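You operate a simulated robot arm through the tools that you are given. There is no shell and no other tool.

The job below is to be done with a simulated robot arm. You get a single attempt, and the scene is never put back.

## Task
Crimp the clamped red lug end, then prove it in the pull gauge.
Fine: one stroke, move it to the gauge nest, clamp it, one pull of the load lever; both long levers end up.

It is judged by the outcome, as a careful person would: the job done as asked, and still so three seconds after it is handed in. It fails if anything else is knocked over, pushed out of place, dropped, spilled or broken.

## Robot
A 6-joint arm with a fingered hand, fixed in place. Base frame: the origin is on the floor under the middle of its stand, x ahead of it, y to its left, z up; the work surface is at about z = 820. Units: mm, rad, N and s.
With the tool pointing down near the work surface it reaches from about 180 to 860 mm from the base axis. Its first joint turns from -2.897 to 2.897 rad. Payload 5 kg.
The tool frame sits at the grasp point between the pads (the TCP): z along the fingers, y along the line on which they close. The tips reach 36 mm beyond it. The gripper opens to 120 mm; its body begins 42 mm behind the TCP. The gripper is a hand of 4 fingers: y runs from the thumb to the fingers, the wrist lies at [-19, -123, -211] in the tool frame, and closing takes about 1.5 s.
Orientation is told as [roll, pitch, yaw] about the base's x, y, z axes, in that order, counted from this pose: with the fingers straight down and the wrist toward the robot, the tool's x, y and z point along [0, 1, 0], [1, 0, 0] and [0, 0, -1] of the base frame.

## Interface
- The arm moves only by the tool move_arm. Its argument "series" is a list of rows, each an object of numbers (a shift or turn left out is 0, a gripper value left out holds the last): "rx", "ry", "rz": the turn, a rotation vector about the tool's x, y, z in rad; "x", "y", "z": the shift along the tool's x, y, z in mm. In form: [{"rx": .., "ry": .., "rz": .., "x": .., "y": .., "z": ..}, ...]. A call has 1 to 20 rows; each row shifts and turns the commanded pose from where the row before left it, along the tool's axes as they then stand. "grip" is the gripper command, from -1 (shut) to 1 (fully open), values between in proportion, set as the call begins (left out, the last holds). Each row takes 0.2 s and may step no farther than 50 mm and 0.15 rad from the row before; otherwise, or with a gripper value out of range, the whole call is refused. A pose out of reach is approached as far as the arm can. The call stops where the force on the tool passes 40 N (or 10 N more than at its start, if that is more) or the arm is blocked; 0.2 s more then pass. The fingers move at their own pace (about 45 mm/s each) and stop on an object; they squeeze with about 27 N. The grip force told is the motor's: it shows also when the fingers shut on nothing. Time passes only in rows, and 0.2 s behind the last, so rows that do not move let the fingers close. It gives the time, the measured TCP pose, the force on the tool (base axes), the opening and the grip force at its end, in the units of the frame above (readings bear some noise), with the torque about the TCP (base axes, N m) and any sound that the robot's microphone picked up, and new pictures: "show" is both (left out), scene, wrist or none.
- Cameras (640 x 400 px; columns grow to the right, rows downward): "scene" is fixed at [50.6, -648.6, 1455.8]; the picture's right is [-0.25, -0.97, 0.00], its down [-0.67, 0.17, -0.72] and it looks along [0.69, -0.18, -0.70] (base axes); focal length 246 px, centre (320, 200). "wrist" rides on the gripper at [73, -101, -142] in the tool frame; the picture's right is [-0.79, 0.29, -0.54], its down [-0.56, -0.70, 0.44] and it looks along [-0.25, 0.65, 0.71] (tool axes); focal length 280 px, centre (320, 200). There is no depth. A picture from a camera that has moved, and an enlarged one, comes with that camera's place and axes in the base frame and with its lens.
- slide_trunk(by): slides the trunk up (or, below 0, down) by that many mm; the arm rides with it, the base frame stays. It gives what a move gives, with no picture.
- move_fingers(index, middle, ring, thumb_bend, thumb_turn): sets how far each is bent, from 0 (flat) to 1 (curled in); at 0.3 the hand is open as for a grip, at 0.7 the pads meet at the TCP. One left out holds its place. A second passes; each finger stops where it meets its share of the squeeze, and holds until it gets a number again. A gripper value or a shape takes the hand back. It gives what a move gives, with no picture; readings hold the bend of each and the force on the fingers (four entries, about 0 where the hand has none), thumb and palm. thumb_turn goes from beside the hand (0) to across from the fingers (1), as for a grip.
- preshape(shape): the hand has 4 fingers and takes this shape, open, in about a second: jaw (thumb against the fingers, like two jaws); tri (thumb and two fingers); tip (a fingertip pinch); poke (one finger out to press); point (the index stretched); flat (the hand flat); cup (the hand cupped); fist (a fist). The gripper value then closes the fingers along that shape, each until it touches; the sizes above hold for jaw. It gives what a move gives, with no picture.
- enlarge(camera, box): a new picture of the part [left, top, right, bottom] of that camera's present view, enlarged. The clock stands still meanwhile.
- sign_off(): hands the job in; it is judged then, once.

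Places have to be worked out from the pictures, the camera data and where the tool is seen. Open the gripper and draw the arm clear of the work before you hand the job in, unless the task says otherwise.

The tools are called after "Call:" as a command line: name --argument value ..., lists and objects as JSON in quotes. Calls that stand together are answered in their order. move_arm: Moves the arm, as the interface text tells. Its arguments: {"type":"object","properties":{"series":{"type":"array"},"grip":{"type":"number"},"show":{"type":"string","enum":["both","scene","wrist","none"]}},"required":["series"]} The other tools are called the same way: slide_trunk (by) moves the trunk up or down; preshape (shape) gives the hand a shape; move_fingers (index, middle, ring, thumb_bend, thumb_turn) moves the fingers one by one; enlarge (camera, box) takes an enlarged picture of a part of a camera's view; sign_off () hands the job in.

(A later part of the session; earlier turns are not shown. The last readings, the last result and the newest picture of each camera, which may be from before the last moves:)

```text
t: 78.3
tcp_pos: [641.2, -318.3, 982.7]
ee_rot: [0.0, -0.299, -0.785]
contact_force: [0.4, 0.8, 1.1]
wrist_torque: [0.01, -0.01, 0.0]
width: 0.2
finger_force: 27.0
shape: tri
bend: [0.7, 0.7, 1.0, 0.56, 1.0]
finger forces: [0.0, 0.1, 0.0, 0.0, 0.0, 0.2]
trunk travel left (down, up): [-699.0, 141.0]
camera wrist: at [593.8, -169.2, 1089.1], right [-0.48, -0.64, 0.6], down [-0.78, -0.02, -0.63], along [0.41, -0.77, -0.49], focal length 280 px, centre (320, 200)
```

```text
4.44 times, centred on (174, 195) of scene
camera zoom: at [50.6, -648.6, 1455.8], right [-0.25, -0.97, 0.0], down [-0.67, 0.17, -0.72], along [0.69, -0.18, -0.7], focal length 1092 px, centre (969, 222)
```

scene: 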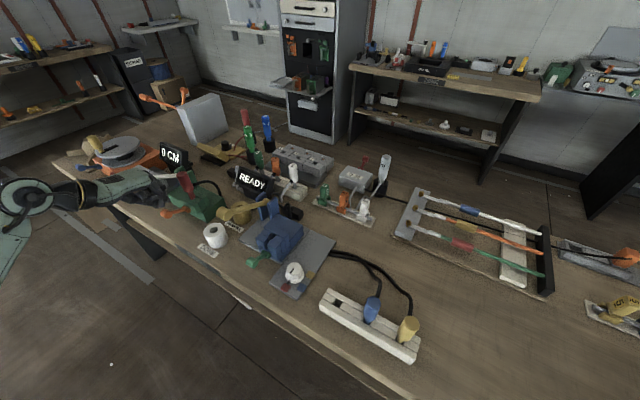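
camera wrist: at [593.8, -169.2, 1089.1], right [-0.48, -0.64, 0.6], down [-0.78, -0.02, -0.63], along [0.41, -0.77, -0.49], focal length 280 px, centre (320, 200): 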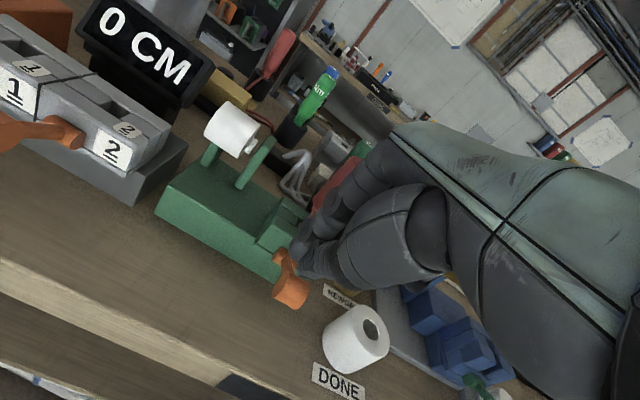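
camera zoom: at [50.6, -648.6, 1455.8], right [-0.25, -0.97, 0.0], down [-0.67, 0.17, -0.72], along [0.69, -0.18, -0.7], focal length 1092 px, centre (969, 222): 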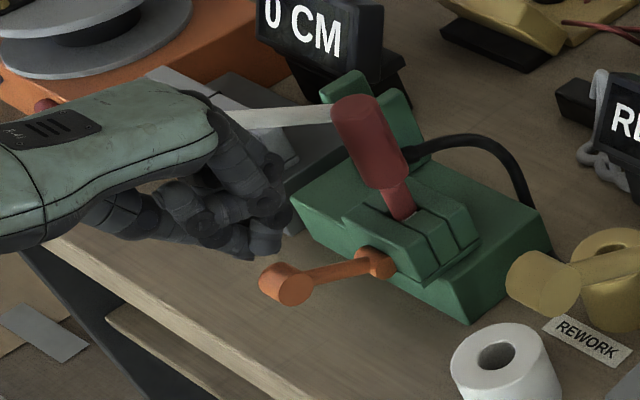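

The fingertip cluster is about 10 mm too far toward +e1 compared with the knob; I shift and press down onto it.

Call:
move_arm --series '[{"x": -10}, {"y": -3, "z": 9.5}, {"y": -1.8, "z": 5.7}, {"y": -1.8, "z": 5.7}]' --show "both"

Call:
enlarge --camera "wrist" --box '[220, 190, 380, 330]'

Call:
enlarge --camera "scene" --box '[110, 150, 238, 240]'

```text
t: 79.3
tcp_pos: [632.6, -327.4, 961.6]
ee_rot: [0.002, -0.303, -0.786]
contact_force: [-0.6, 0.3, 1.7]
wrist_torque: [0.03, 0.05, 0.01]
width: 0.0
finger_force: 27.2
shape: tri
bend: [0.7, 0.7, 1.0, 0.56, 1.0]
finger forces: [0.0, 0.0, 0.0, 0.0, 0.1, 0.0]
trunk travel left (down, up): [-699.0, 141.0]
camera wrist: at [585.2, -176.6, 1067.2], right [-0.48, -0.64, 0.6], down [-0.78, -0.02, -0.63], along [0.41, -0.77, -0.49], focal length 280 px, centre (320, 200)
```

scene: 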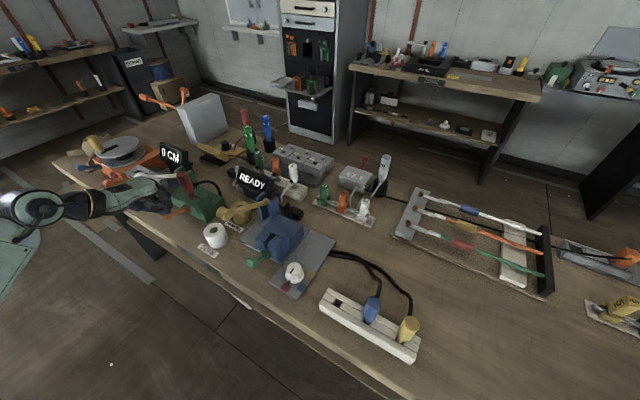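
wrist: 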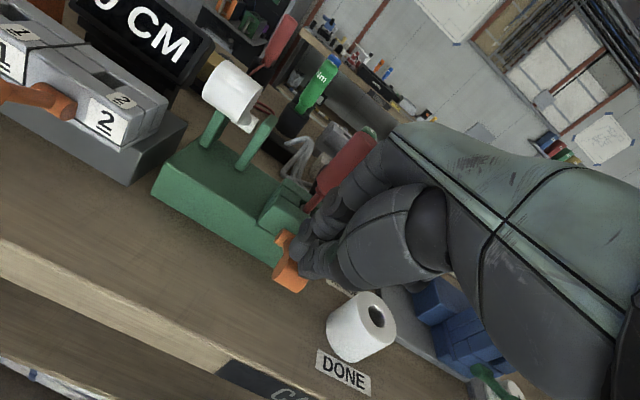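

```text
2.86 times, centred on (300, 260) of wrist
camera zoom: at [585.2, -176.6, 1067.2], right [-0.48, -0.64, 0.6], down [-0.78, -0.02, -0.63], along [0.41, -0.77, -0.49], focal length 801 px, centre (377, 29)
```

zoom: 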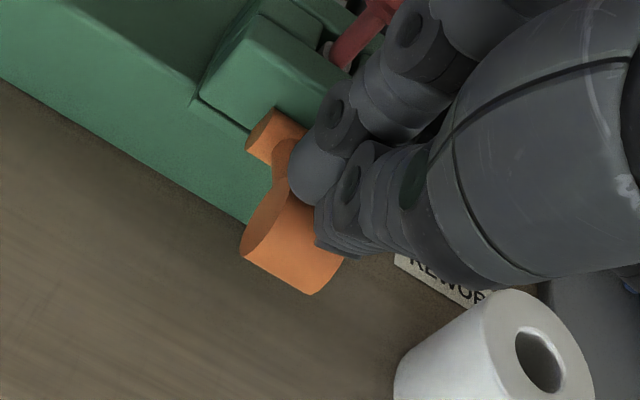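

```text
4.44 times, centred on (174, 195) of scene
camera zoom: at [50.6, -648.6, 1455.8], right [-0.25, -0.97, 0.0], down [-0.67, 0.17, -0.72], along [0.69, -0.18, -0.7], focal length 1092 px, centre (969, 222)
```

zoom: 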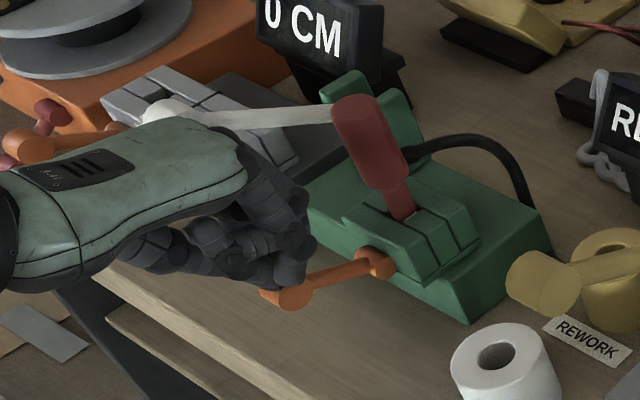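

Fingertips are touching the knob top, well centred. I press it down along its arc.

Call:
move_arm --series '[{"y": -3.2, "z": 5.3}, {"y": -3.0, "z": 5.4}, {"y": -2.6, "z": 5.5}, {"y": -2.2, "z": 5.6}, {"y": -1.8, "z": 5.7}]' --show "both"

Call:
enlarge --camera "wrist" --box '[220, 190, 380, 330]'

Call:
enlarge --camera "scene" --box '[110, 150, 238, 240]'

```text
t: 80.5
tcp_pos: [630.5, -322.9, 930.2]
ee_rot: [0.0, -0.299, -0.786]
contact_force: [0.4, -0.8, -0.2]
wrist_torque: [0.02, 0.02, -0.02]
width: 0.2
finger_force: 26.7
shape: tri
bend: [0.7, 0.7, 1.0, 0.56, 1.0]
finger forces: [0.1, 0.0, 0.1, 0.0, 0.0, 0.0]
trunk travel left (down, up): [-699.0, 141.0]
camera wrist: at [583.3, -173.3, 1036.7], right [-0.48, -0.64, 0.6], down [-0.78, -0.02, -0.63], along [0.41, -0.77, -0.49], focal length 280 px, centre (320, 200)
```

scene: 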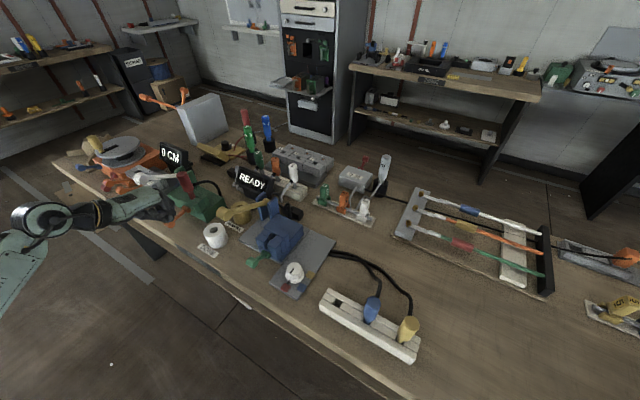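
wrist: 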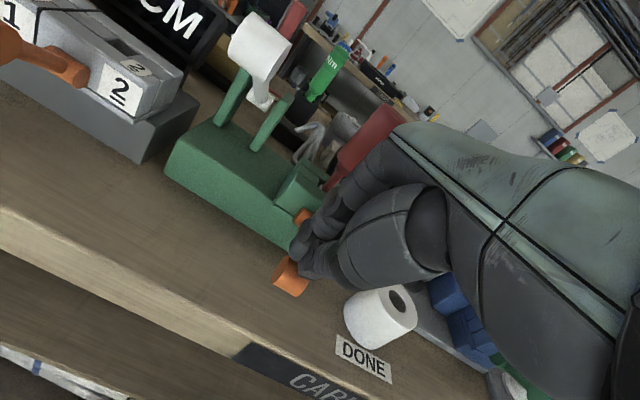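

```text
2.86 times, centred on (300, 260) of wrist
camera zoom: at [583.3, -173.3, 1036.7], right [-0.48, -0.64, 0.6], down [-0.78, -0.02, -0.63], along [0.41, -0.77, -0.49], focal length 801 px, centre (377, 29)
```

zoom: 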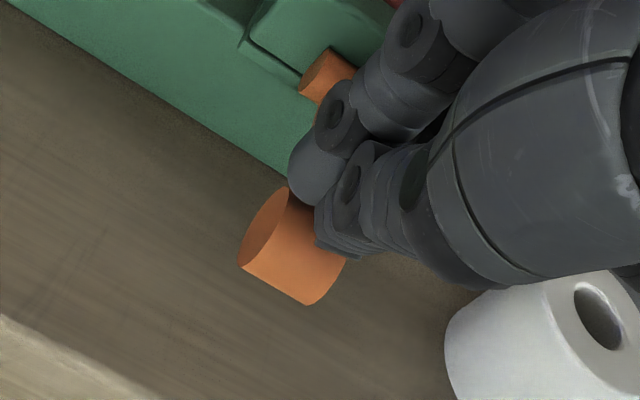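

```text
4.44 times, centred on (174, 195) of scene
camera zoom: at [50.6, -648.6, 1455.8], right [-0.25, -0.97, 0.0], down [-0.67, 0.17, -0.72], along [0.69, -0.18, -0.7], focal length 1092 px, centre (969, 222)
```

zoom: 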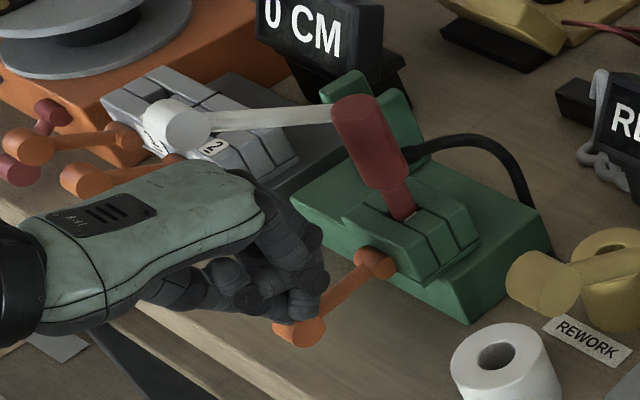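

The lever swings down easily; I continue to the bottom stop.

Call:
move_arm --series '[{"y": -1.0, "z": 6}, {"y": -0.4, "z": 6.1}, {"y": 0.2, "z": 6.3}, {"y": 0.7, "z": 6.4}]' --show "both"

Call:
enlarge --camera "wrist" --box '[220, 190, 380, 330]'

Call:
enlarge --camera "scene" --box '[110, 150, 238, 240]'

```text
t: 81.5
tcp_pos: [635.1, -328.6, 907.0]
ee_rot: [0.002, -0.302, -0.785]
contact_force: [-0.1, 0.1, 0.9]
wrist_torque: [0.03, 0.0, 0.0]
width: 0.0
finger_force: 27.2
shape: tri
bend: [0.7, 0.7, 1.0, 0.56, 1.0]
finger forces: [0.1, 0.0, 0.0, 0.0, 0.0, 0.1]
trunk travel left (down, up): [-699.0, 141.0]
camera wrist: at [588.1, -178.5, 1012.7], right [-0.48, -0.64, 0.6], down [-0.78, -0.02, -0.63], along [0.41, -0.77, -0.49], focal length 280 px, centre (320, 200)
```

scene: 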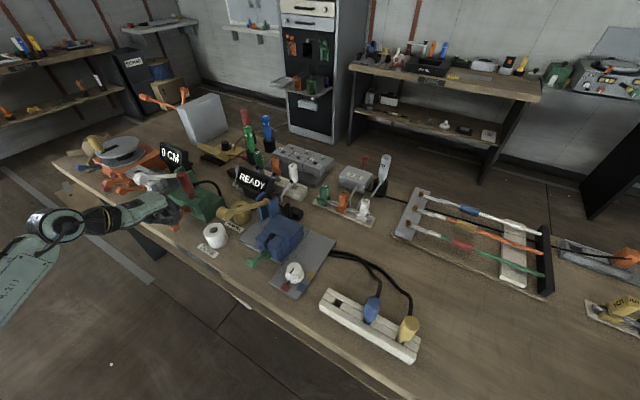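
wrist: 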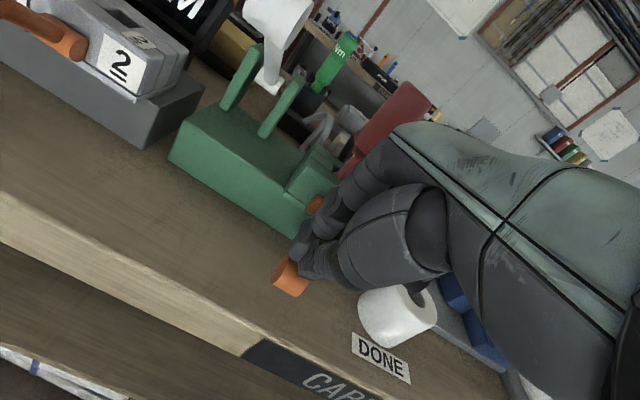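

```text
2.86 times, centred on (300, 260) of wrist
camera zoom: at [588.1, -178.5, 1012.7], right [-0.48, -0.64, 0.6], down [-0.78, -0.02, -0.63], along [0.41, -0.77, -0.49], focal length 801 px, centre (377, 29)
```

zoom: 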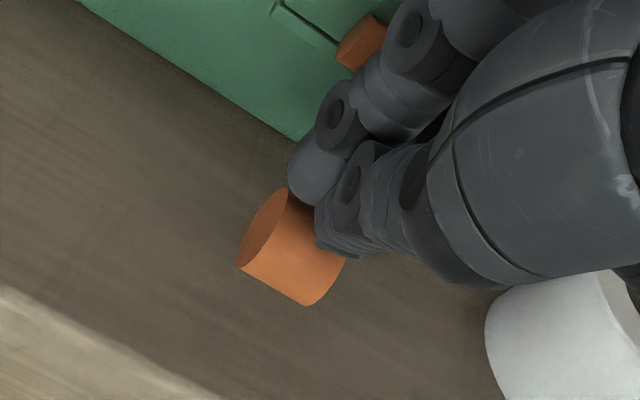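

```text
4.44 times, centred on (174, 195) of scene
camera zoom: at [50.6, -648.6, 1455.8], right [-0.25, -0.97, 0.0], down [-0.67, 0.17, -0.72], along [0.69, -0.18, -0.7], focal length 1092 px, centre (969, 222)
```

zoom: 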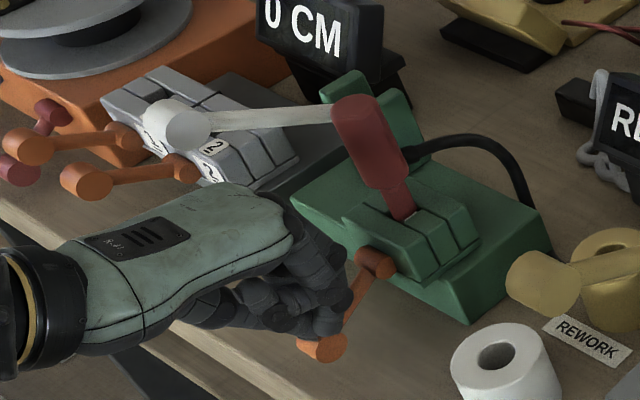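

Still moving freely (about −26°). I continue in smaller steps until the stop shows in the force.

Call:
move_arm --series '[{"y": 0.6, "z": 4.3}, {"y": 0.8, "z": 4.4}, {"y": 0.9, "z": 4.4}]' --show "wrist"

Call:
enlarge --camera "scene" --box '[110, 150, 238, 240]'

```text
t: 82.3
tcp_pos: [636.6, -329.9, 900.8]
ee_rot: [0.004, -0.309, -0.786]
contact_force: [-9.5, 9.5, 22.3]
wrist_torque: [0.44, 0.32, 0.06]
width: 0.1
finger_force: 27.2
shape: tri
bend: [0.7, 0.7, 1.0, 0.56, 1.0]
finger forces: [0.1, 0.1, 0.1, 0.1, 52.0, 0.0]
trunk travel left (down, up): [-699.0, 141.0]
camera wrist: at [589.9, -180.7, 1005.7], right [-0.48, -0.64, 0.6], down [-0.77, -0.02, -0.64], along [0.42, -0.77, -0.48], focal length 280 px, centre (320, 200)
```

wrist: 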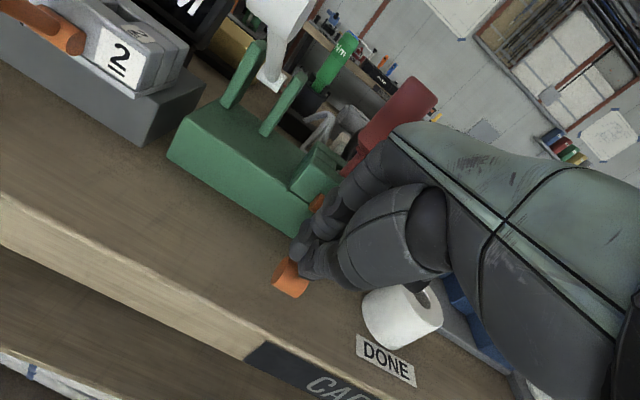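

```text
4.44 times, centred on (174, 195) of scene
camera zoom: at [50.6, -648.6, 1455.8], right [-0.25, -0.97, 0.0], down [-0.67, 0.17, -0.72], along [0.69, -0.18, -0.7], focal length 1092 px, centre (969, 222)
```

zoom: 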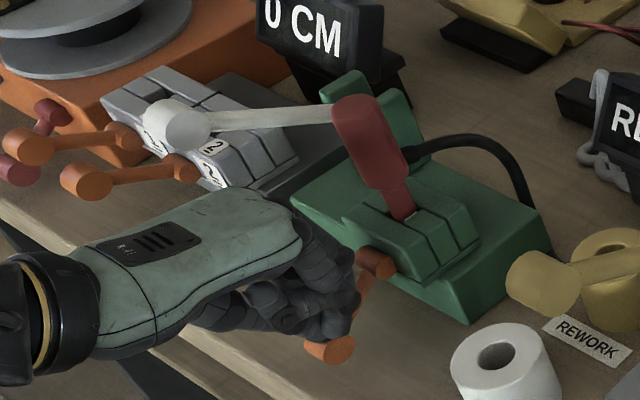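

The clamp lever is firmly down (stop at 22 N). I rise clear and move over toward the white load lever's knob.

Call:
move_arm --series '[{"y": 9, "z": -28.6}, {"y": 9, "z": -28.6}, {"y": 9, "z": -28.6}, {"y": 9, "z": -28.6}, {"y": 9, "z": -28.6}, {"x": 25}, {"x": 25}, {"x": 25}, {"x": 25}, {}]' --show "both"

Call:
enlarge --camera "scene" --box '[110, 150, 238, 240]'

Call:
enlarge --camera "wrist" --box '[180, 190, 380, 360]'

```text
t: 84.5
tcp_pos: [709.1, -263.7, 1044.5]
ee_rot: [0.0, -0.301, -0.786]
contact_force: [-0.6, -0.7, -0.8]
wrist_torque: [-0.02, -0.01, 0.02]
width: 0.3
finger_force: 26.9
shape: tri
bend: [0.7, 0.7, 1.0, 0.56, 1.0]
finger forces: [0.1, 0.1, 0.0, 0.0, 0.0, 0.1]
trunk travel left (down, up): [-699.0, 141.0]
camera wrist: at [662.8, -113.3, 1151.7], right [-0.48, -0.64, 0.6], down [-0.78, -0.02, -0.63], along [0.41, -0.77, -0.49], focal length 280 px, centre (320, 200)
```

scene: 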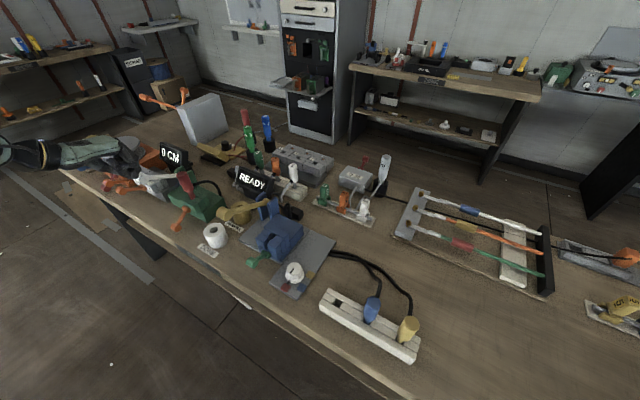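
wrist: 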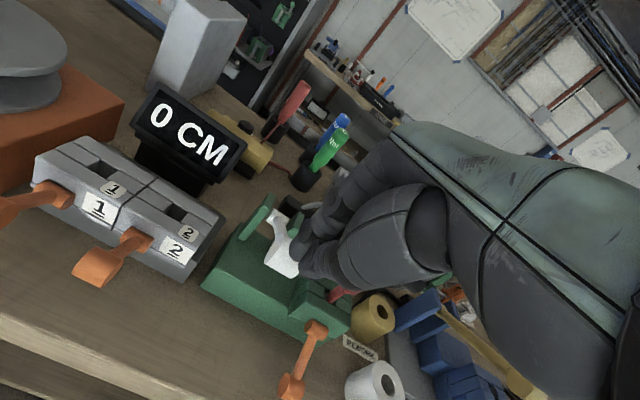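

```text
4.44 times, centred on (174, 195) of scene
camera zoom: at [50.6, -648.6, 1455.8], right [-0.25, -0.97, 0.0], down [-0.67, 0.17, -0.72], along [0.69, -0.18, -0.7], focal length 1092 px, centre (969, 222)
```

zoom: 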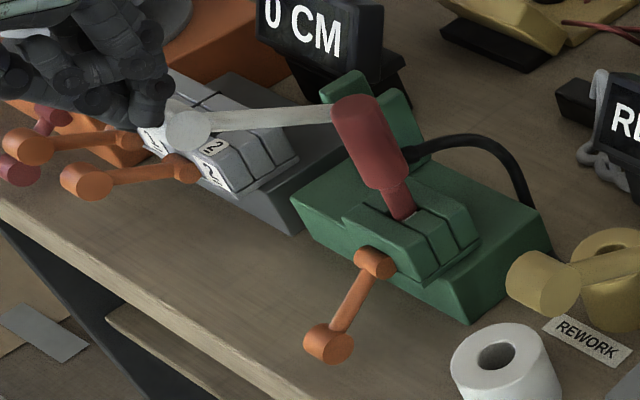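

```text
2.35 times, centred on (280, 275) of wrist
camera zoom: at [662.8, -113.3, 1151.7], right [-0.48, -0.64, 0.6], down [-0.78, -0.02, -0.63], along [0.41, -0.77, -0.49], focal length 660 px, centre (414, 24)
```

zoom: 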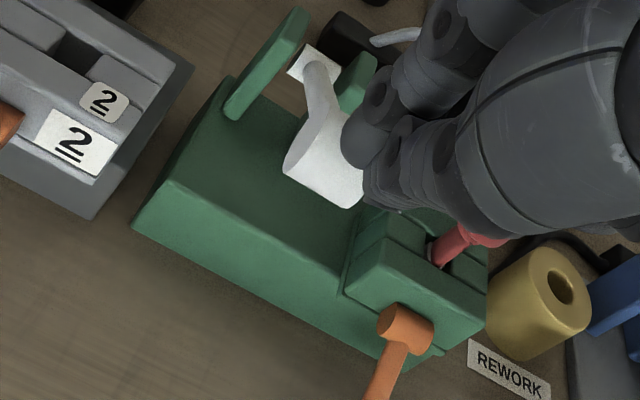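

The clamp stays down and the lug is upright. The fingertips are just in front of the white knob, so I rise, move over its top and come down close to it.

Call:
move_arm --series '[{"y": 7.5, "z": -23.9}, {"y": 9, "z": 2.7}, {"x": 2, "y": 8.5, "z": 2.7}, {"y": -3.6, "z": 11.4}, {}]' --show "both"

Call:
enlarge --camera "scene" --box '[90, 140, 218, 230]'

Call:
enlarge --camera "wrist" --box '[200, 190, 360, 330]'

```text
t: 85.7
tcp_pos: [723.9, -274.8, 1058.0]
ee_rot: [0.002, -0.301, -0.786]
contact_force: [1.3, 0.3, -0.6]
wrist_torque: [-0.02, 0.02, 0.01]
width: 0.0
finger_force: 27.0
shape: tri
bend: [0.7, 0.7, 1.0, 0.56, 1.0]
finger forces: [0.1, 0.1, 0.1, 0.0, 0.0, 0.1]
trunk travel left (down, up): [-699.0, 141.0]
camera wrist: at [677.7, -125.0, 1164.8], right [-0.48, -0.64, 0.6], down [-0.78, -0.02, -0.63], along [0.41, -0.77, -0.49], focal length 280 px, centre (320, 200)
```

scene: 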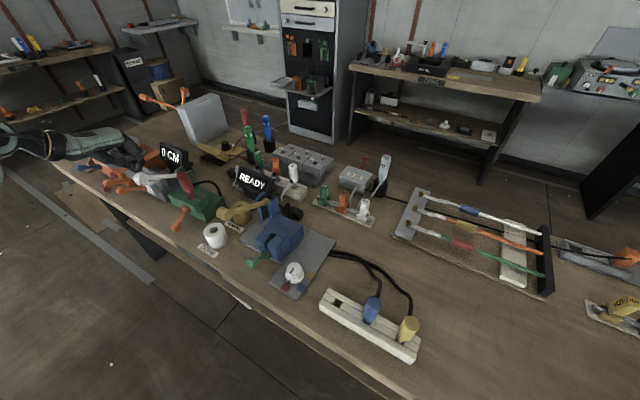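
wrist: 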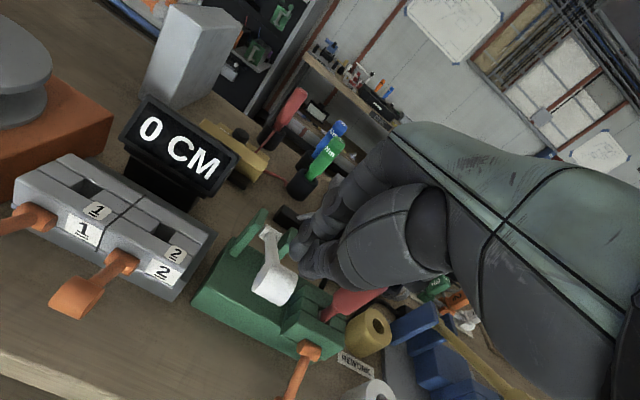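

```text
4.44 times, centred on (154, 185) of scene
camera zoom: at [50.6, -648.6, 1455.8], right [-0.25, -0.97, 0.0], down [-0.67, 0.17, -0.72], along [0.69, -0.18, -0.7], focal length 1092 px, centre (1058, 267)
```

zoom: 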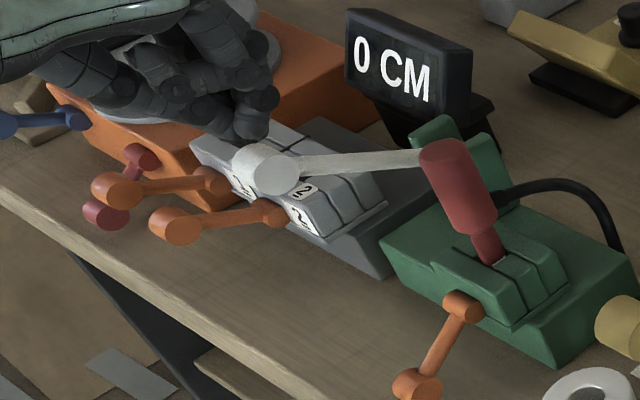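

```text
2.86 times, centred on (280, 260) of wrist
camera zoom: at [677.7, -125.0, 1164.8], right [-0.48, -0.64, 0.6], down [-0.78, -0.02, -0.63], along [0.41, -0.77, -0.49], focal length 801 px, centre (434, 29)
```

zoom: 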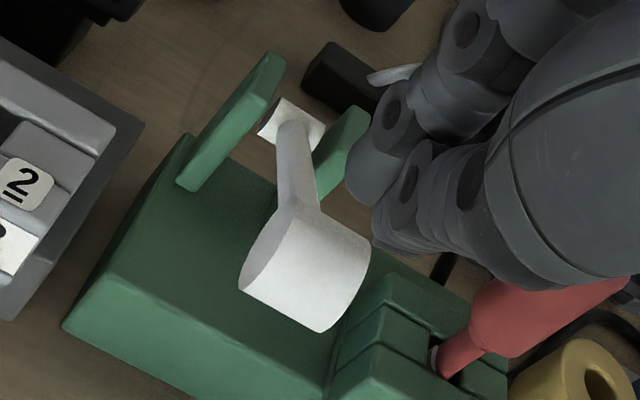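

White knob re-measured at ≈(735,−274.5,994.5), pivot ≈ e2 836, z 922. I press the load lever down along its arc, first part.

Call:
move_arm --series '[{"x": 4, "y": -5.8, "z": 11.8}, {"y": -11.9, "z": 11.9}, {"y": -10.6, "z": 13.7}, {"y": -8.9, "z": 14.8}]' --show "both"

Call:
enlarge --camera "scene" --box '[90, 140, 218, 230]'

Call:
enlarge --camera "wrist" --box '[200, 190, 360, 330]'

```text
t: 86.7
tcp_pos: [712.2, -256.9, 998.9]
ee_rot: [0.003, -0.302, -0.785]
contact_force: [0.8, 0.7, -0.8]
wrist_torque: [0.01, 0.0, -0.01]
width: 0.1
finger_force: 27.2
shape: tri
bend: [0.7, 0.7, 1.0, 0.56, 1.0]
finger forces: [0.0, 0.1, 0.0, 0.0, 0.0, 0.0]
trunk travel left (down, up): [-699.0, 141.0]
camera wrist: at [666.8, -106.9, 1104.3], right [-0.48, -0.64, 0.6], down [-0.78, -0.02, -0.63], along [0.41, -0.77, -0.49], focal length 280 px, centre (320, 200)
```

scene: 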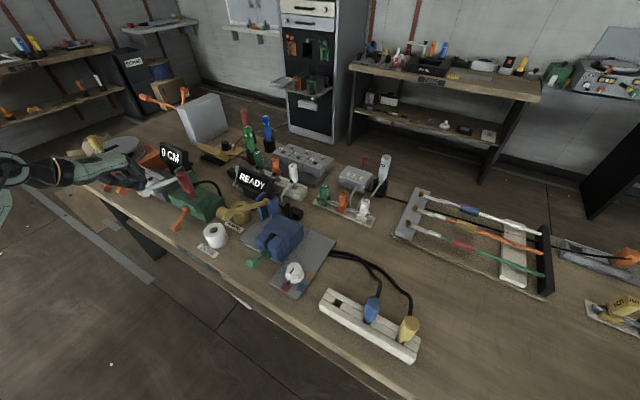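
wrist: 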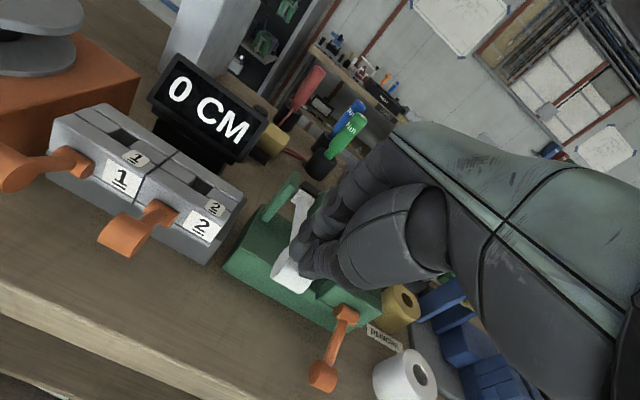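

```text
4.44 times, centred on (154, 185) of scene
camera zoom: at [50.6, -648.6, 1455.8], right [-0.25, -0.97, 0.0], down [-0.67, 0.17, -0.72], along [0.69, -0.18, -0.7], focal length 1092 px, centre (1058, 267)
```

zoom: 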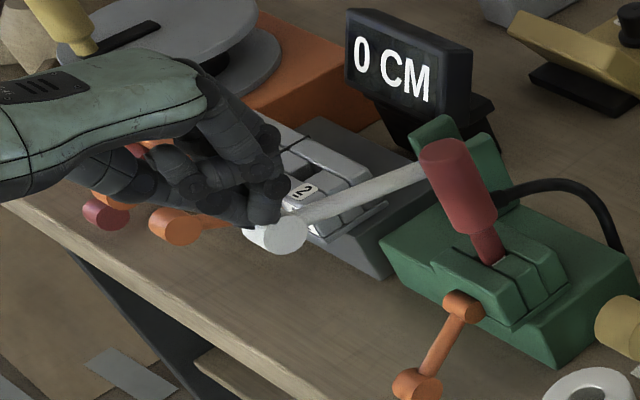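

```text
2.86 times, centred on (280, 260) of wrist
camera zoom: at [666.8, -106.9, 1104.3], right [-0.48, -0.64, 0.6], down [-0.78, -0.02, -0.63], along [0.41, -0.77, -0.49], focal length 801 px, centre (434, 29)
```

zoom: 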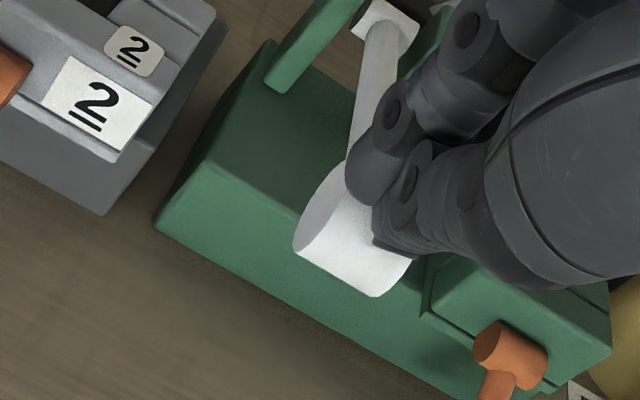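

The lever follows with almost no force. I continue the arc below horizontal.

Call:
move_arm --series '[{"x": 1, "y": -9, "z": 15.2}, {"y": -5.6, "z": 16.3}, {"y": -3.2, "z": 16.8}]' --show "both"

Call:
enlarge --camera "scene" --box '[90, 140, 218, 230]'

Call:
enlarge --camera "wrist" --box '[200, 190, 360, 330]'

```text
t: 87.5
tcp_pos: [710.4, -254.6, 946.6]
ee_rot: [0.002, -0.301, -0.786]
contact_force: [0.4, 0.5, -1.4]
wrist_torque: [0.03, 0.0, -0.01]
width: 0.0
finger_force: 27.7
shape: tri
bend: [0.7, 0.7, 1.0, 0.56, 1.0]
finger forces: [0.0, 0.1, 0.0, 0.0, 0.0, 0.1]
trunk travel left (down, up): [-699.0, 141.0]
camera wrist: at [664.8, -105.2, 1052.4], right [-0.48, -0.64, 0.6], down [-0.78, -0.02, -0.63], along [0.41, -0.77, -0.49], focal length 280 px, centre (320, 200)
```

scene: 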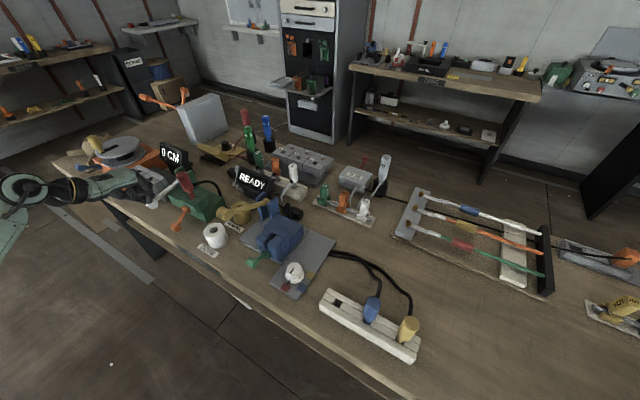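
wrist: 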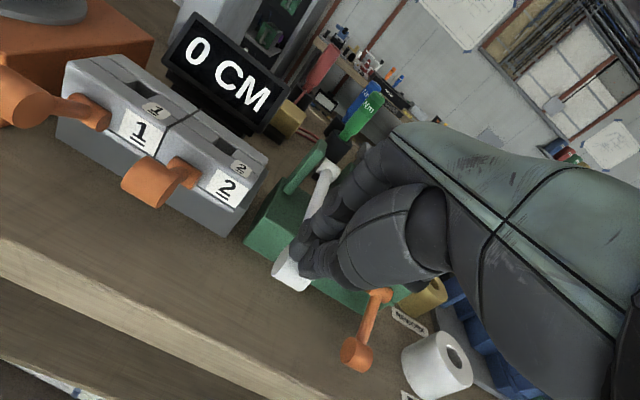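

```text
4.44 times, centred on (154, 185) of scene
camera zoom: at [50.6, -648.6, 1455.8], right [-0.25, -0.97, 0.0], down [-0.67, 0.17, -0.72], along [0.69, -0.18, -0.7], focal length 1092 px, centre (1058, 267)
```

zoom: 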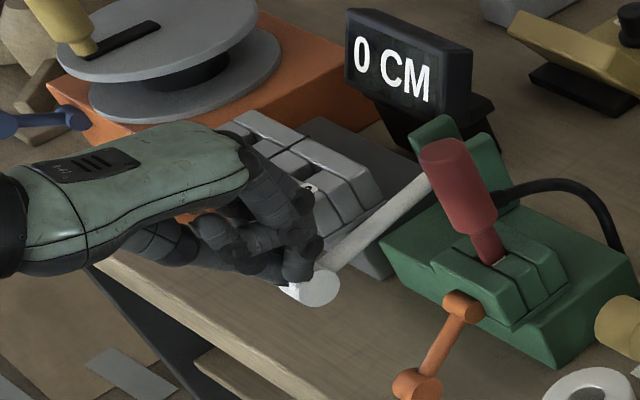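

```text
2.86 times, centred on (280, 260) of wrist
camera zoom: at [664.8, -105.2, 1052.4], right [-0.48, -0.64, 0.6], down [-0.78, -0.02, -0.63], along [0.41, -0.77, -0.49], focal length 801 px, centre (434, 29)
```

zoom: 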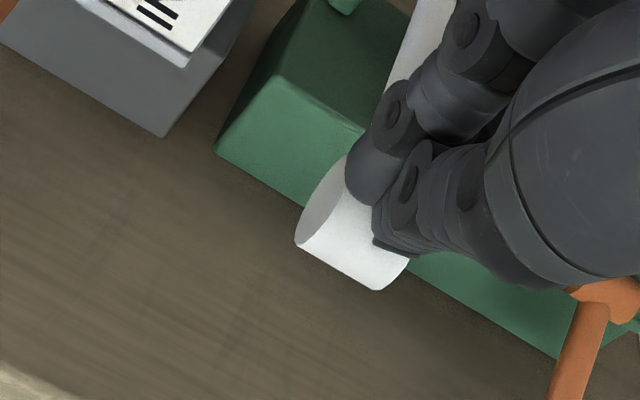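

About −10° now. I continue more slowly toward the bottom stop.

Call:
move_arm --series '[{"y": -0.8, "z": 8.1}, {"y": -0.6, "z": 8.2}, {"y": -0.3, "z": 5.2}]' --show "none"

Call:
enlarge --camera "scene" --box '[90, 140, 258, 230]'

```text
t: 88.3
tcp_pos: [713.0, -257.9, 923.7]
ee_rot: [0.002, -0.302, -0.787]
contact_force: [-0.5, 0.2, 1.4]
wrist_torque: [-0.02, -0.03, 0.01]
width: 0.3
finger_force: 26.8
shape: tri
bend: [0.7, 0.7, 1.0, 0.56, 1.0]
finger forces: [0.0, 0.0, 0.0, 0.0, 0.1, 0.0]
trunk travel left (down, up): [-699.0, 141.0]
```

```text
3.81 times, centred on (174, 185) of scene
camera zoom: at [50.6, -648.6, 1455.8], right [-0.25, -0.97, 0.0], down [-0.67, 0.17, -0.72], along [0.69, -0.18, -0.7], focal length 936 px, centre (876, 257)
```

zoom: 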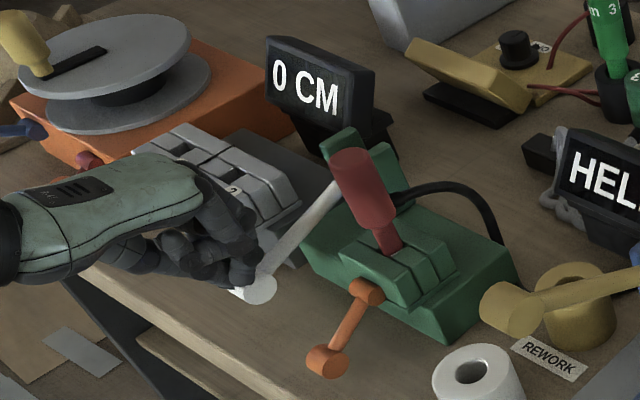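

The display has changed from READY to something starting "HEL…"; I read it.

Call:
enlarge --camera "scene" --box '[220, 150, 300, 210]'

```text
6.67 times, centred on (260, 180) of scene
camera zoom: at [50.6, -648.6, 1455.8], right [-0.25, -0.97, 0.0], down [-0.67, 0.17, -0.72], along [0.69, -0.18, -0.7], focal length 1637 px, centre (720, 333)
```

zoom: 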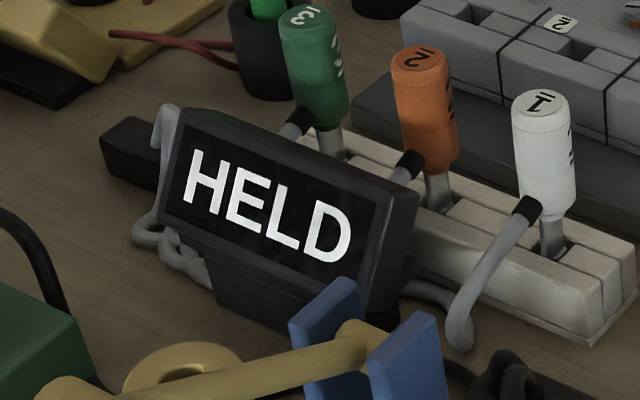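

It reads HELD: the crimp passed the pull. Now I rise off the knob and re-orient (yaw ≈ +0.51, palm leaning back, tip pinch) to lift the load lever back up.

Call:
move_arm --series '[{"y": 8, "z": -25.5}, {"y": 8, "z": -25.5}, {"y": 8, "z": -25.5}, {"y": 8, "z": -25.5}, {"y": 8, "z": -25.5}, {"y": 8, "z": -25.5}, {"rx": 0.1007}, {"rx": 0.1007}, {"rx": 0.1007}]' --show "none"

Call:
move_arm --series '[{"rz": -0.1444}, {"rz": -0.1444}, {"rz": -0.1444}, {"rz": -0.1444}, {"rz": -0.1444}, {"rz": -0.1444}, {"rz": -0.1444}, {"rz": -0.1444}, {"rz": -0.1444}, {"ry": -0.117}, {"ry": -0.117}, {"ry": -0.117}]' --show "both"

```text
t: 90.3
tcp_pos: [714.5, -259.5, 1085.4]
ee_rot: [0.002, 0.004, -0.784]
contact_force: [0.6, 0.1, -0.7]
wrist_torque: [-0.01, -0.01, 0.0]
width: 0.0
finger_force: 27.6
shape: tri
bend: [0.7, 0.7, 1.0, 0.56, 1.0]
finger forces: [0.0, 0.0, 0.0, 0.0, 0.0, 0.0]
trunk travel left (down, up): [-699.0, 141.0]
```

```text
t: 92.9
tcp_pos: [714.8, -259.1, 1085.0]
ee_rot: [-0.35, 0.001, 0.516]
contact_force: [0.9, 0.2, 0.4]
wrist_torque: [0.0, 0.0, 0.05]
width: 0.1
finger_force: 26.8
shape: tri
bend: [0.7, 0.7, 1.0, 0.56, 1.0]
finger forces: [0.1, 0.0, 0.1, 0.0, 0.0, 0.0]
trunk travel left (down, up): [-699.0, 141.0]
camera wrist: at [569.5, -204.8, 1193.6], right [0.52, -0.34, 0.78], down [-0.28, -0.93, -0.22], along [0.81, -0.1, -0.58], focal length 280 px, centre (320, 200)
```

scene: 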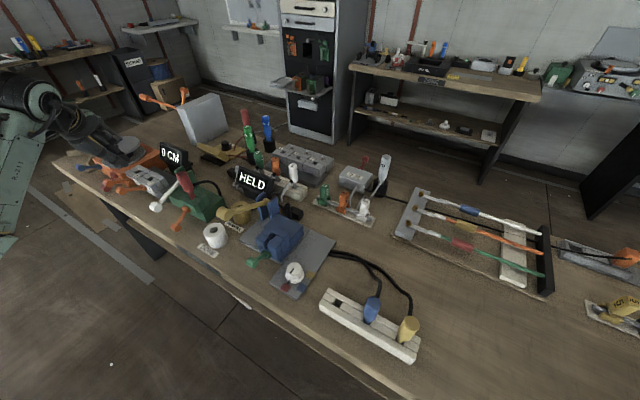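
wrist: 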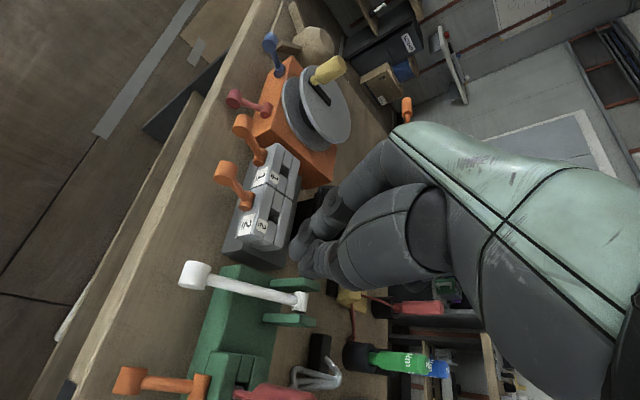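

The lever stays down and the display reads HELD. I set the tip pinch and measure the white knob's lowered position.

Call:
preshape --shape "tip"

Call:
enlarge --camera "wrist" --box '[150, 230, 310, 330]'

Call:
enlarge --camera "scene" --box '[130, 160, 226, 220]'

```text
t: 93.8
tcp_pos: [715.1, -258.8, 1085.2]
ee_rot: [-0.348, -0.001, 0.515]
contact_force: [-0.6, -0.1, 0.6]
wrist_torque: [-0.04, -0.01, 0.01]
width: 119.7
finger_force: 0.1
shape: tip
bend: [0.3, 0.98, 0.99, 0.3, 0.98]
finger forces: [0.0, 0.1, 0.1, 0.0, 0.0, 0.0]
trunk travel left (down, up): [-699.0, 141.0]
```

```text
4.00 times, centred on (230, 280) of wrist
camera zoom: at [569.9, -205.5, 1193.7], right [0.52, -0.34, 0.78], down [-0.28, -0.93, -0.23], along [0.81, -0.1, -0.58], focal length 1122 px, centre (680, -120)
```

zoom: 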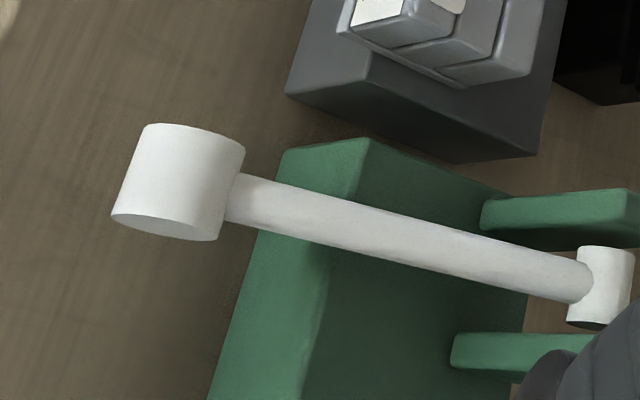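

```text
6.67 times, centred on (178, 190) of scene
camera zoom: at [50.6, -648.6, 1455.8], right [-0.25, -0.97, 0.0], down [-0.67, 0.17, -0.72], along [0.69, -0.18, -0.7], focal length 1637 px, centre (1267, 267)
```

zoom: 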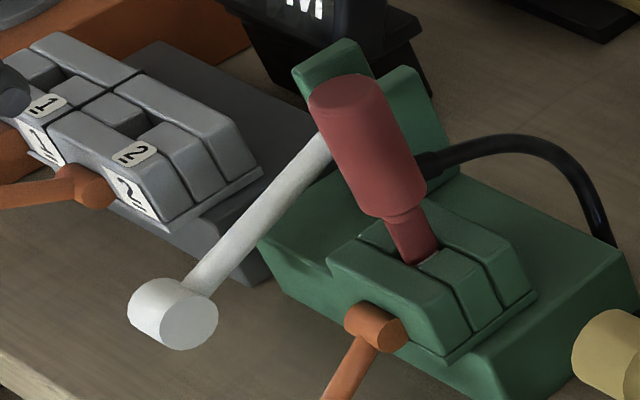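

White knob is at ≈(725,−269,882), lever at about −17°. I descend around it with a 60 mm opening, pausing to check.

Call:
move_arm --series '[{"x": 7.64, "y": 0.54, "z": 26.8}, {"x": 7.64, "y": 0.54, "z": 26.8}, {"x": 7.64, "y": 0.54, "z": 26.8}, {"x": 7.64, "y": 0.54, "z": 26.8}, {"x": 7.64, "y": 0.54, "z": 26.8}, {}]' --grip 0.0 --show "both"

Call:
enlarge --camera "wrist" --box '[200, 180, 400, 340]'

Call:
enlarge --camera "scene" --box '[100, 140, 228, 230]'

```text
t: 95.2
tcp_pos: [721.9, -265.4, 944.9]
ee_rot: [-0.352, -0.002, 0.513]
contact_force: [0.1, -0.2, 0.5]
wrist_torque: [0.0, 0.02, 0.01]
width: 60.6
finger_force: 0.0
shape: tip
bend: [0.73, 0.98, 0.99, 0.69, 1.0]
finger forces: [0.1, 0.0, 0.0, 0.0, 0.0, 0.0]
trunk travel left (down, up): [-699.0, 141.0]
camera wrist: at [577.2, -213.2, 1054.5], right [0.52, -0.34, 0.78], down [-0.28, -0.93, -0.22], along [0.81, -0.1, -0.58], focal length 280 px, centre (320, 200)
```

scene: 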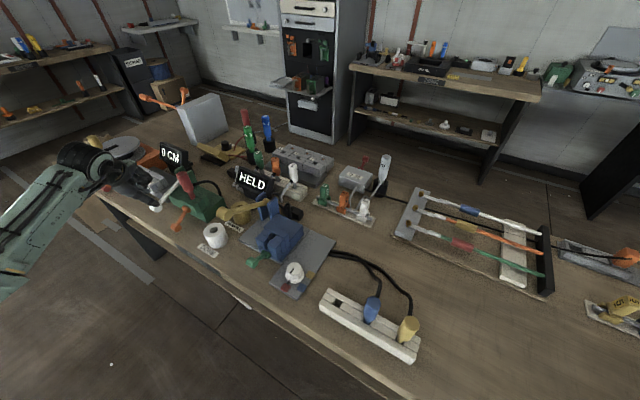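
wrist: 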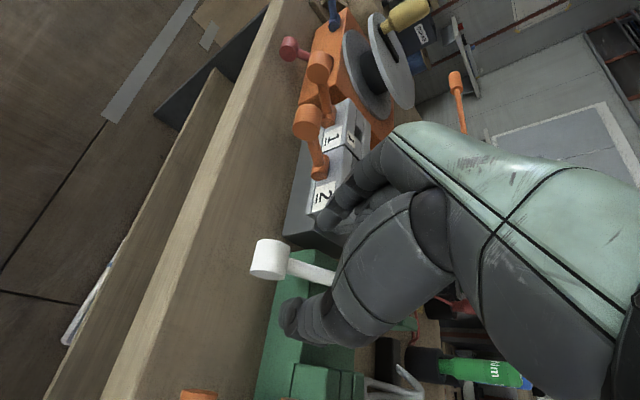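

```text
2.50 times, centred on (300, 260) of wrist
camera zoom: at [577.2, -213.2, 1054.5], right [0.52, -0.34, 0.78], down [-0.28, -0.93, -0.22], along [0.81, -0.1, -0.58], focal length 701 px, centre (370, 50)
```

zoom: 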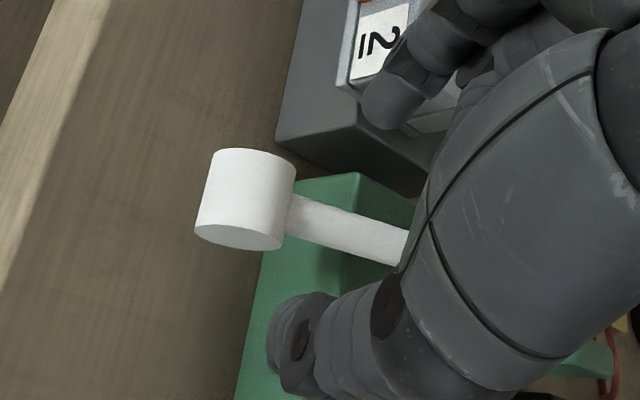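

```text
4.44 times, centred on (164, 185) of scene
camera zoom: at [50.6, -648.6, 1455.8], right [-0.25, -0.97, 0.0], down [-0.67, 0.17, -0.72], along [0.69, -0.18, -0.7], focal length 1092 px, centre (1013, 267)
```

zoom: 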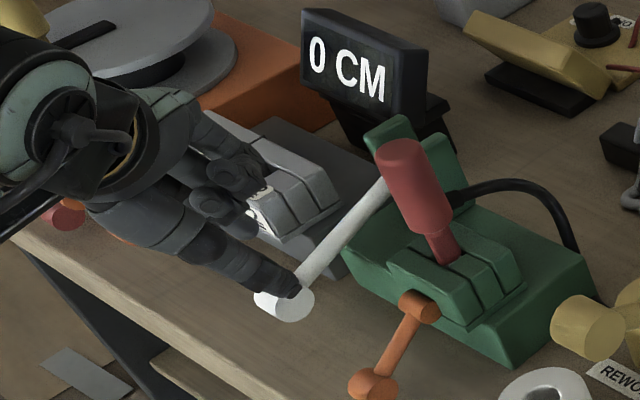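

Clearances look fine. I descend the remaining ~54 mm so the knob lies between thumb and index, then close.

Call:
move_arm --series '[{"x": 5.2, "y": 0.5, "z": 17.5}, {"x": 5.2, "y": 0.5, "z": 17.5}, {"x": 5.1, "y": 0.4, "z": 17.4}, {}]' --show "wrist"

Call:
enlarge --camera "wrist" --box '[200, 180, 400, 340]'

Call:
enlarge --camera "scene" --box '[100, 140, 228, 230]'

```text
t: 96.2
tcp_pos: [723.4, -268.6, 889.4]
ee_rot: [-0.348, 0.0, 0.512]
contact_force: [0.7, 0.7, -0.5]
wrist_torque: [0.05, 0.02, 0.02]
width: 60.6
finger_force: 0.1
shape: tip
bend: [0.73, 0.98, 0.99, 0.69, 1.0]
finger forces: [0.1, 0.1, 0.0, 0.0, 0.0, 0.0]
trunk travel left (down, up): [-699.0, 141.0]
camera wrist: at [579.2, -215.7, 999.4], right [0.52, -0.34, 0.78], down [-0.28, -0.93, -0.23], along [0.81, -0.1, -0.58], focal length 280 px, centre (320, 200)
```

wrist: 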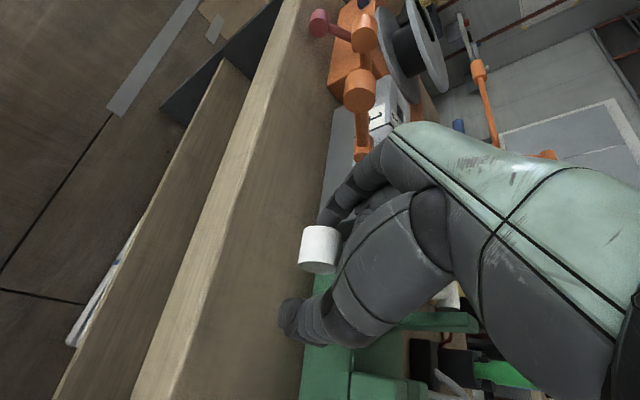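

```text
2.50 times, centred on (300, 260) of wrist
camera zoom: at [579.2, -215.7, 999.4], right [0.52, -0.34, 0.78], down [-0.28, -0.93, -0.23], along [0.81, -0.1, -0.58], focal length 701 px, centre (370, 50)
```

zoom: 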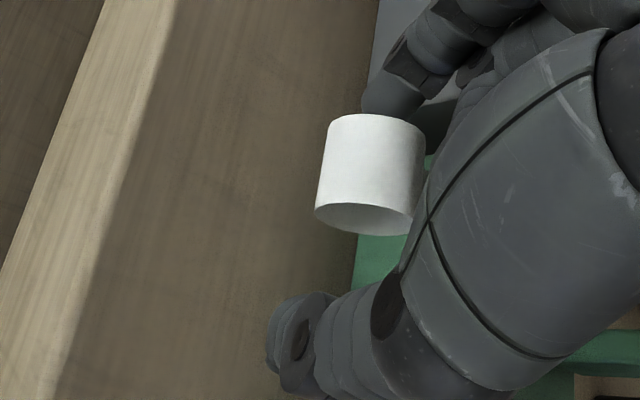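

```text
4.44 times, centred on (164, 185) of scene
camera zoom: at [50.6, -648.6, 1455.8], right [-0.25, -0.97, 0.0], down [-0.67, 0.17, -0.72], along [0.69, -0.18, -0.7], focal length 1092 px, centre (1013, 267)
```

zoom: 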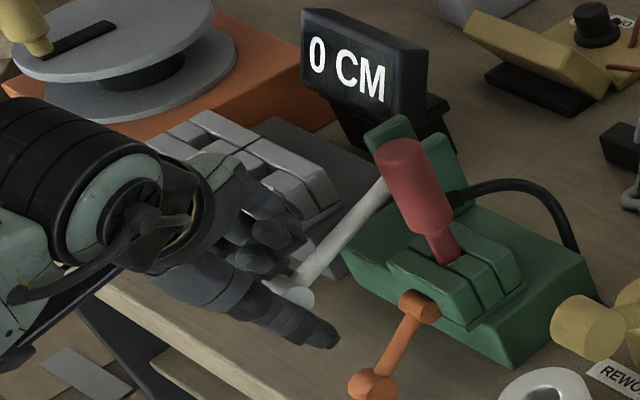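

The knob is centred between the pads within a few millimetres. I close the pinch.

Call:
move_arm --series '[{"y": 2}, {}, {}, {}, {}, {}, {}, {}]' --grip -1 --show "wrist"

Call:
enlarge --camera "wrist" --box '[200, 180, 400, 340]'

```text
t: 98.0
tcp_pos: [726.1, -267.3, 890.6]
ee_rot: [-0.348, 0.0, 0.514]
contact_force: [-1.2, -3.0, -0.5]
wrist_torque: [-0.09, 0.13, -0.18]
width: 41.5
finger_force: 26.6
shape: tip
bend: [0.74, 1.0, 1.0, 0.74, 1.0]
finger forces: [21.7, 0.0, 0.1, 0.1, 23.3, 0.1]
trunk travel left (down, up): [-699.0, 141.0]
camera wrist: at [581.4, -215.2, 1000.2], right [0.52, -0.34, 0.78], down [-0.28, -0.93, -0.23], along [0.81, -0.1, -0.58], focal length 280 px, centre (320, 200)
```

wrist: 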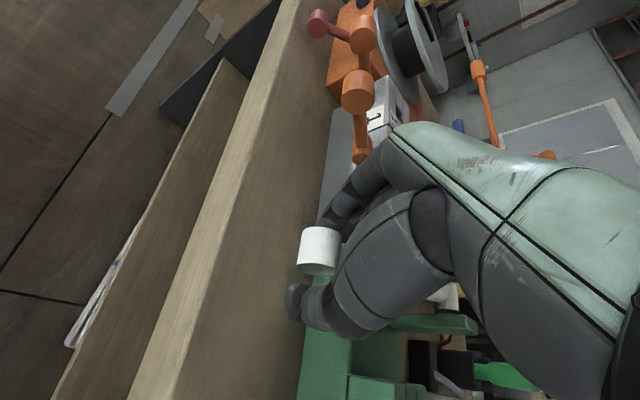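

```text
2.50 times, centred on (300, 260) of wrist
camera zoom: at [581.4, -215.2, 1000.2], right [0.52, -0.34, 0.78], down [-0.28, -0.93, -0.23], along [0.81, -0.1, -0.58], focal length 701 px, centre (370, 50)
```

zoom: 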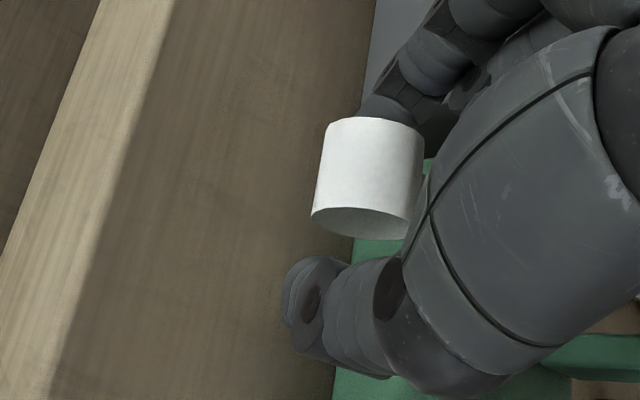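

Even pinch (22/23 N). I lift the load lever along its arc, first to above horizontal.

Call:
move_arm --series '[{"x": -2.0, "y": -1.0, "z": -16.2}, {"x": -4.1, "y": -0.5, "z": -16.6}, {"x": -5.9, "y": 0, "z": -16.0}, {"x": -7.9, "y": 0.6, "z": -15.1}]' --show "wrist"

Call:
enlarge --camera "wrist" --box '[200, 180, 400, 340]'

```text
t: 99.0
tcp_pos: [722.9, -264.1, 959.6]
ee_rot: [-0.347, -0.002, 0.516]
contact_force: [-0.7, 2.7, -0.4]
wrist_torque: [0.07, 0.09, -0.1]
width: 41.4
finger_force: 27.6
shape: tip
bend: [0.74, 1.0, 1.0, 0.76, 1.0]
finger forces: [22.1, 0.0, 0.0, 0.0, 20.2, 0.1]
trunk travel left (down, up): [-699.0, 141.0]
camera wrist: at [578.2, -212.8, 1068.3], right [0.52, -0.34, 0.78], down [-0.28, -0.93, -0.23], along [0.81, -0.1, -0.58], focal length 280 px, centre (320, 200)
```

wrist: 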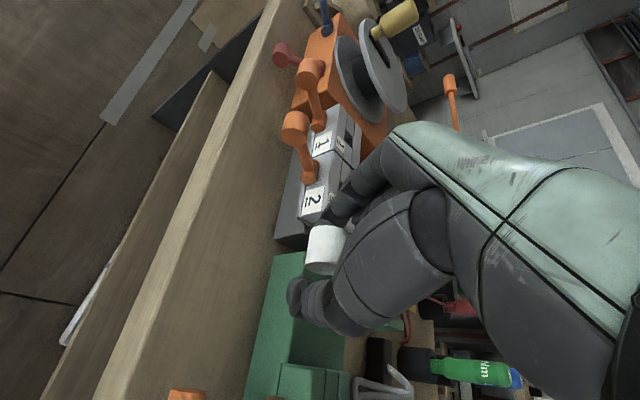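

```text
2.50 times, centred on (300, 260) of wrist
camera zoom: at [578.2, -212.8, 1068.3], right [0.52, -0.34, 0.78], down [-0.28, -0.93, -0.23], along [0.81, -0.1, -0.58], focal length 701 px, centre (370, 50)
```

zoom: 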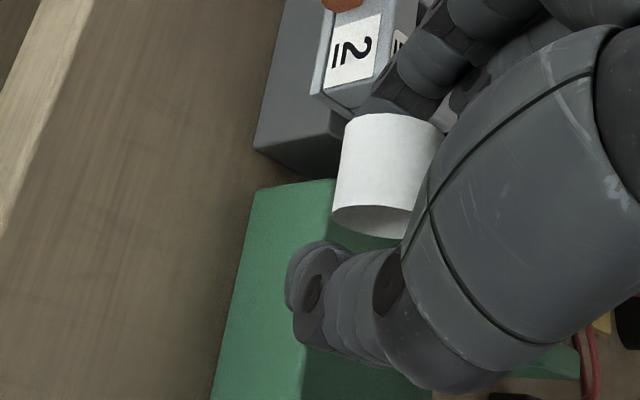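

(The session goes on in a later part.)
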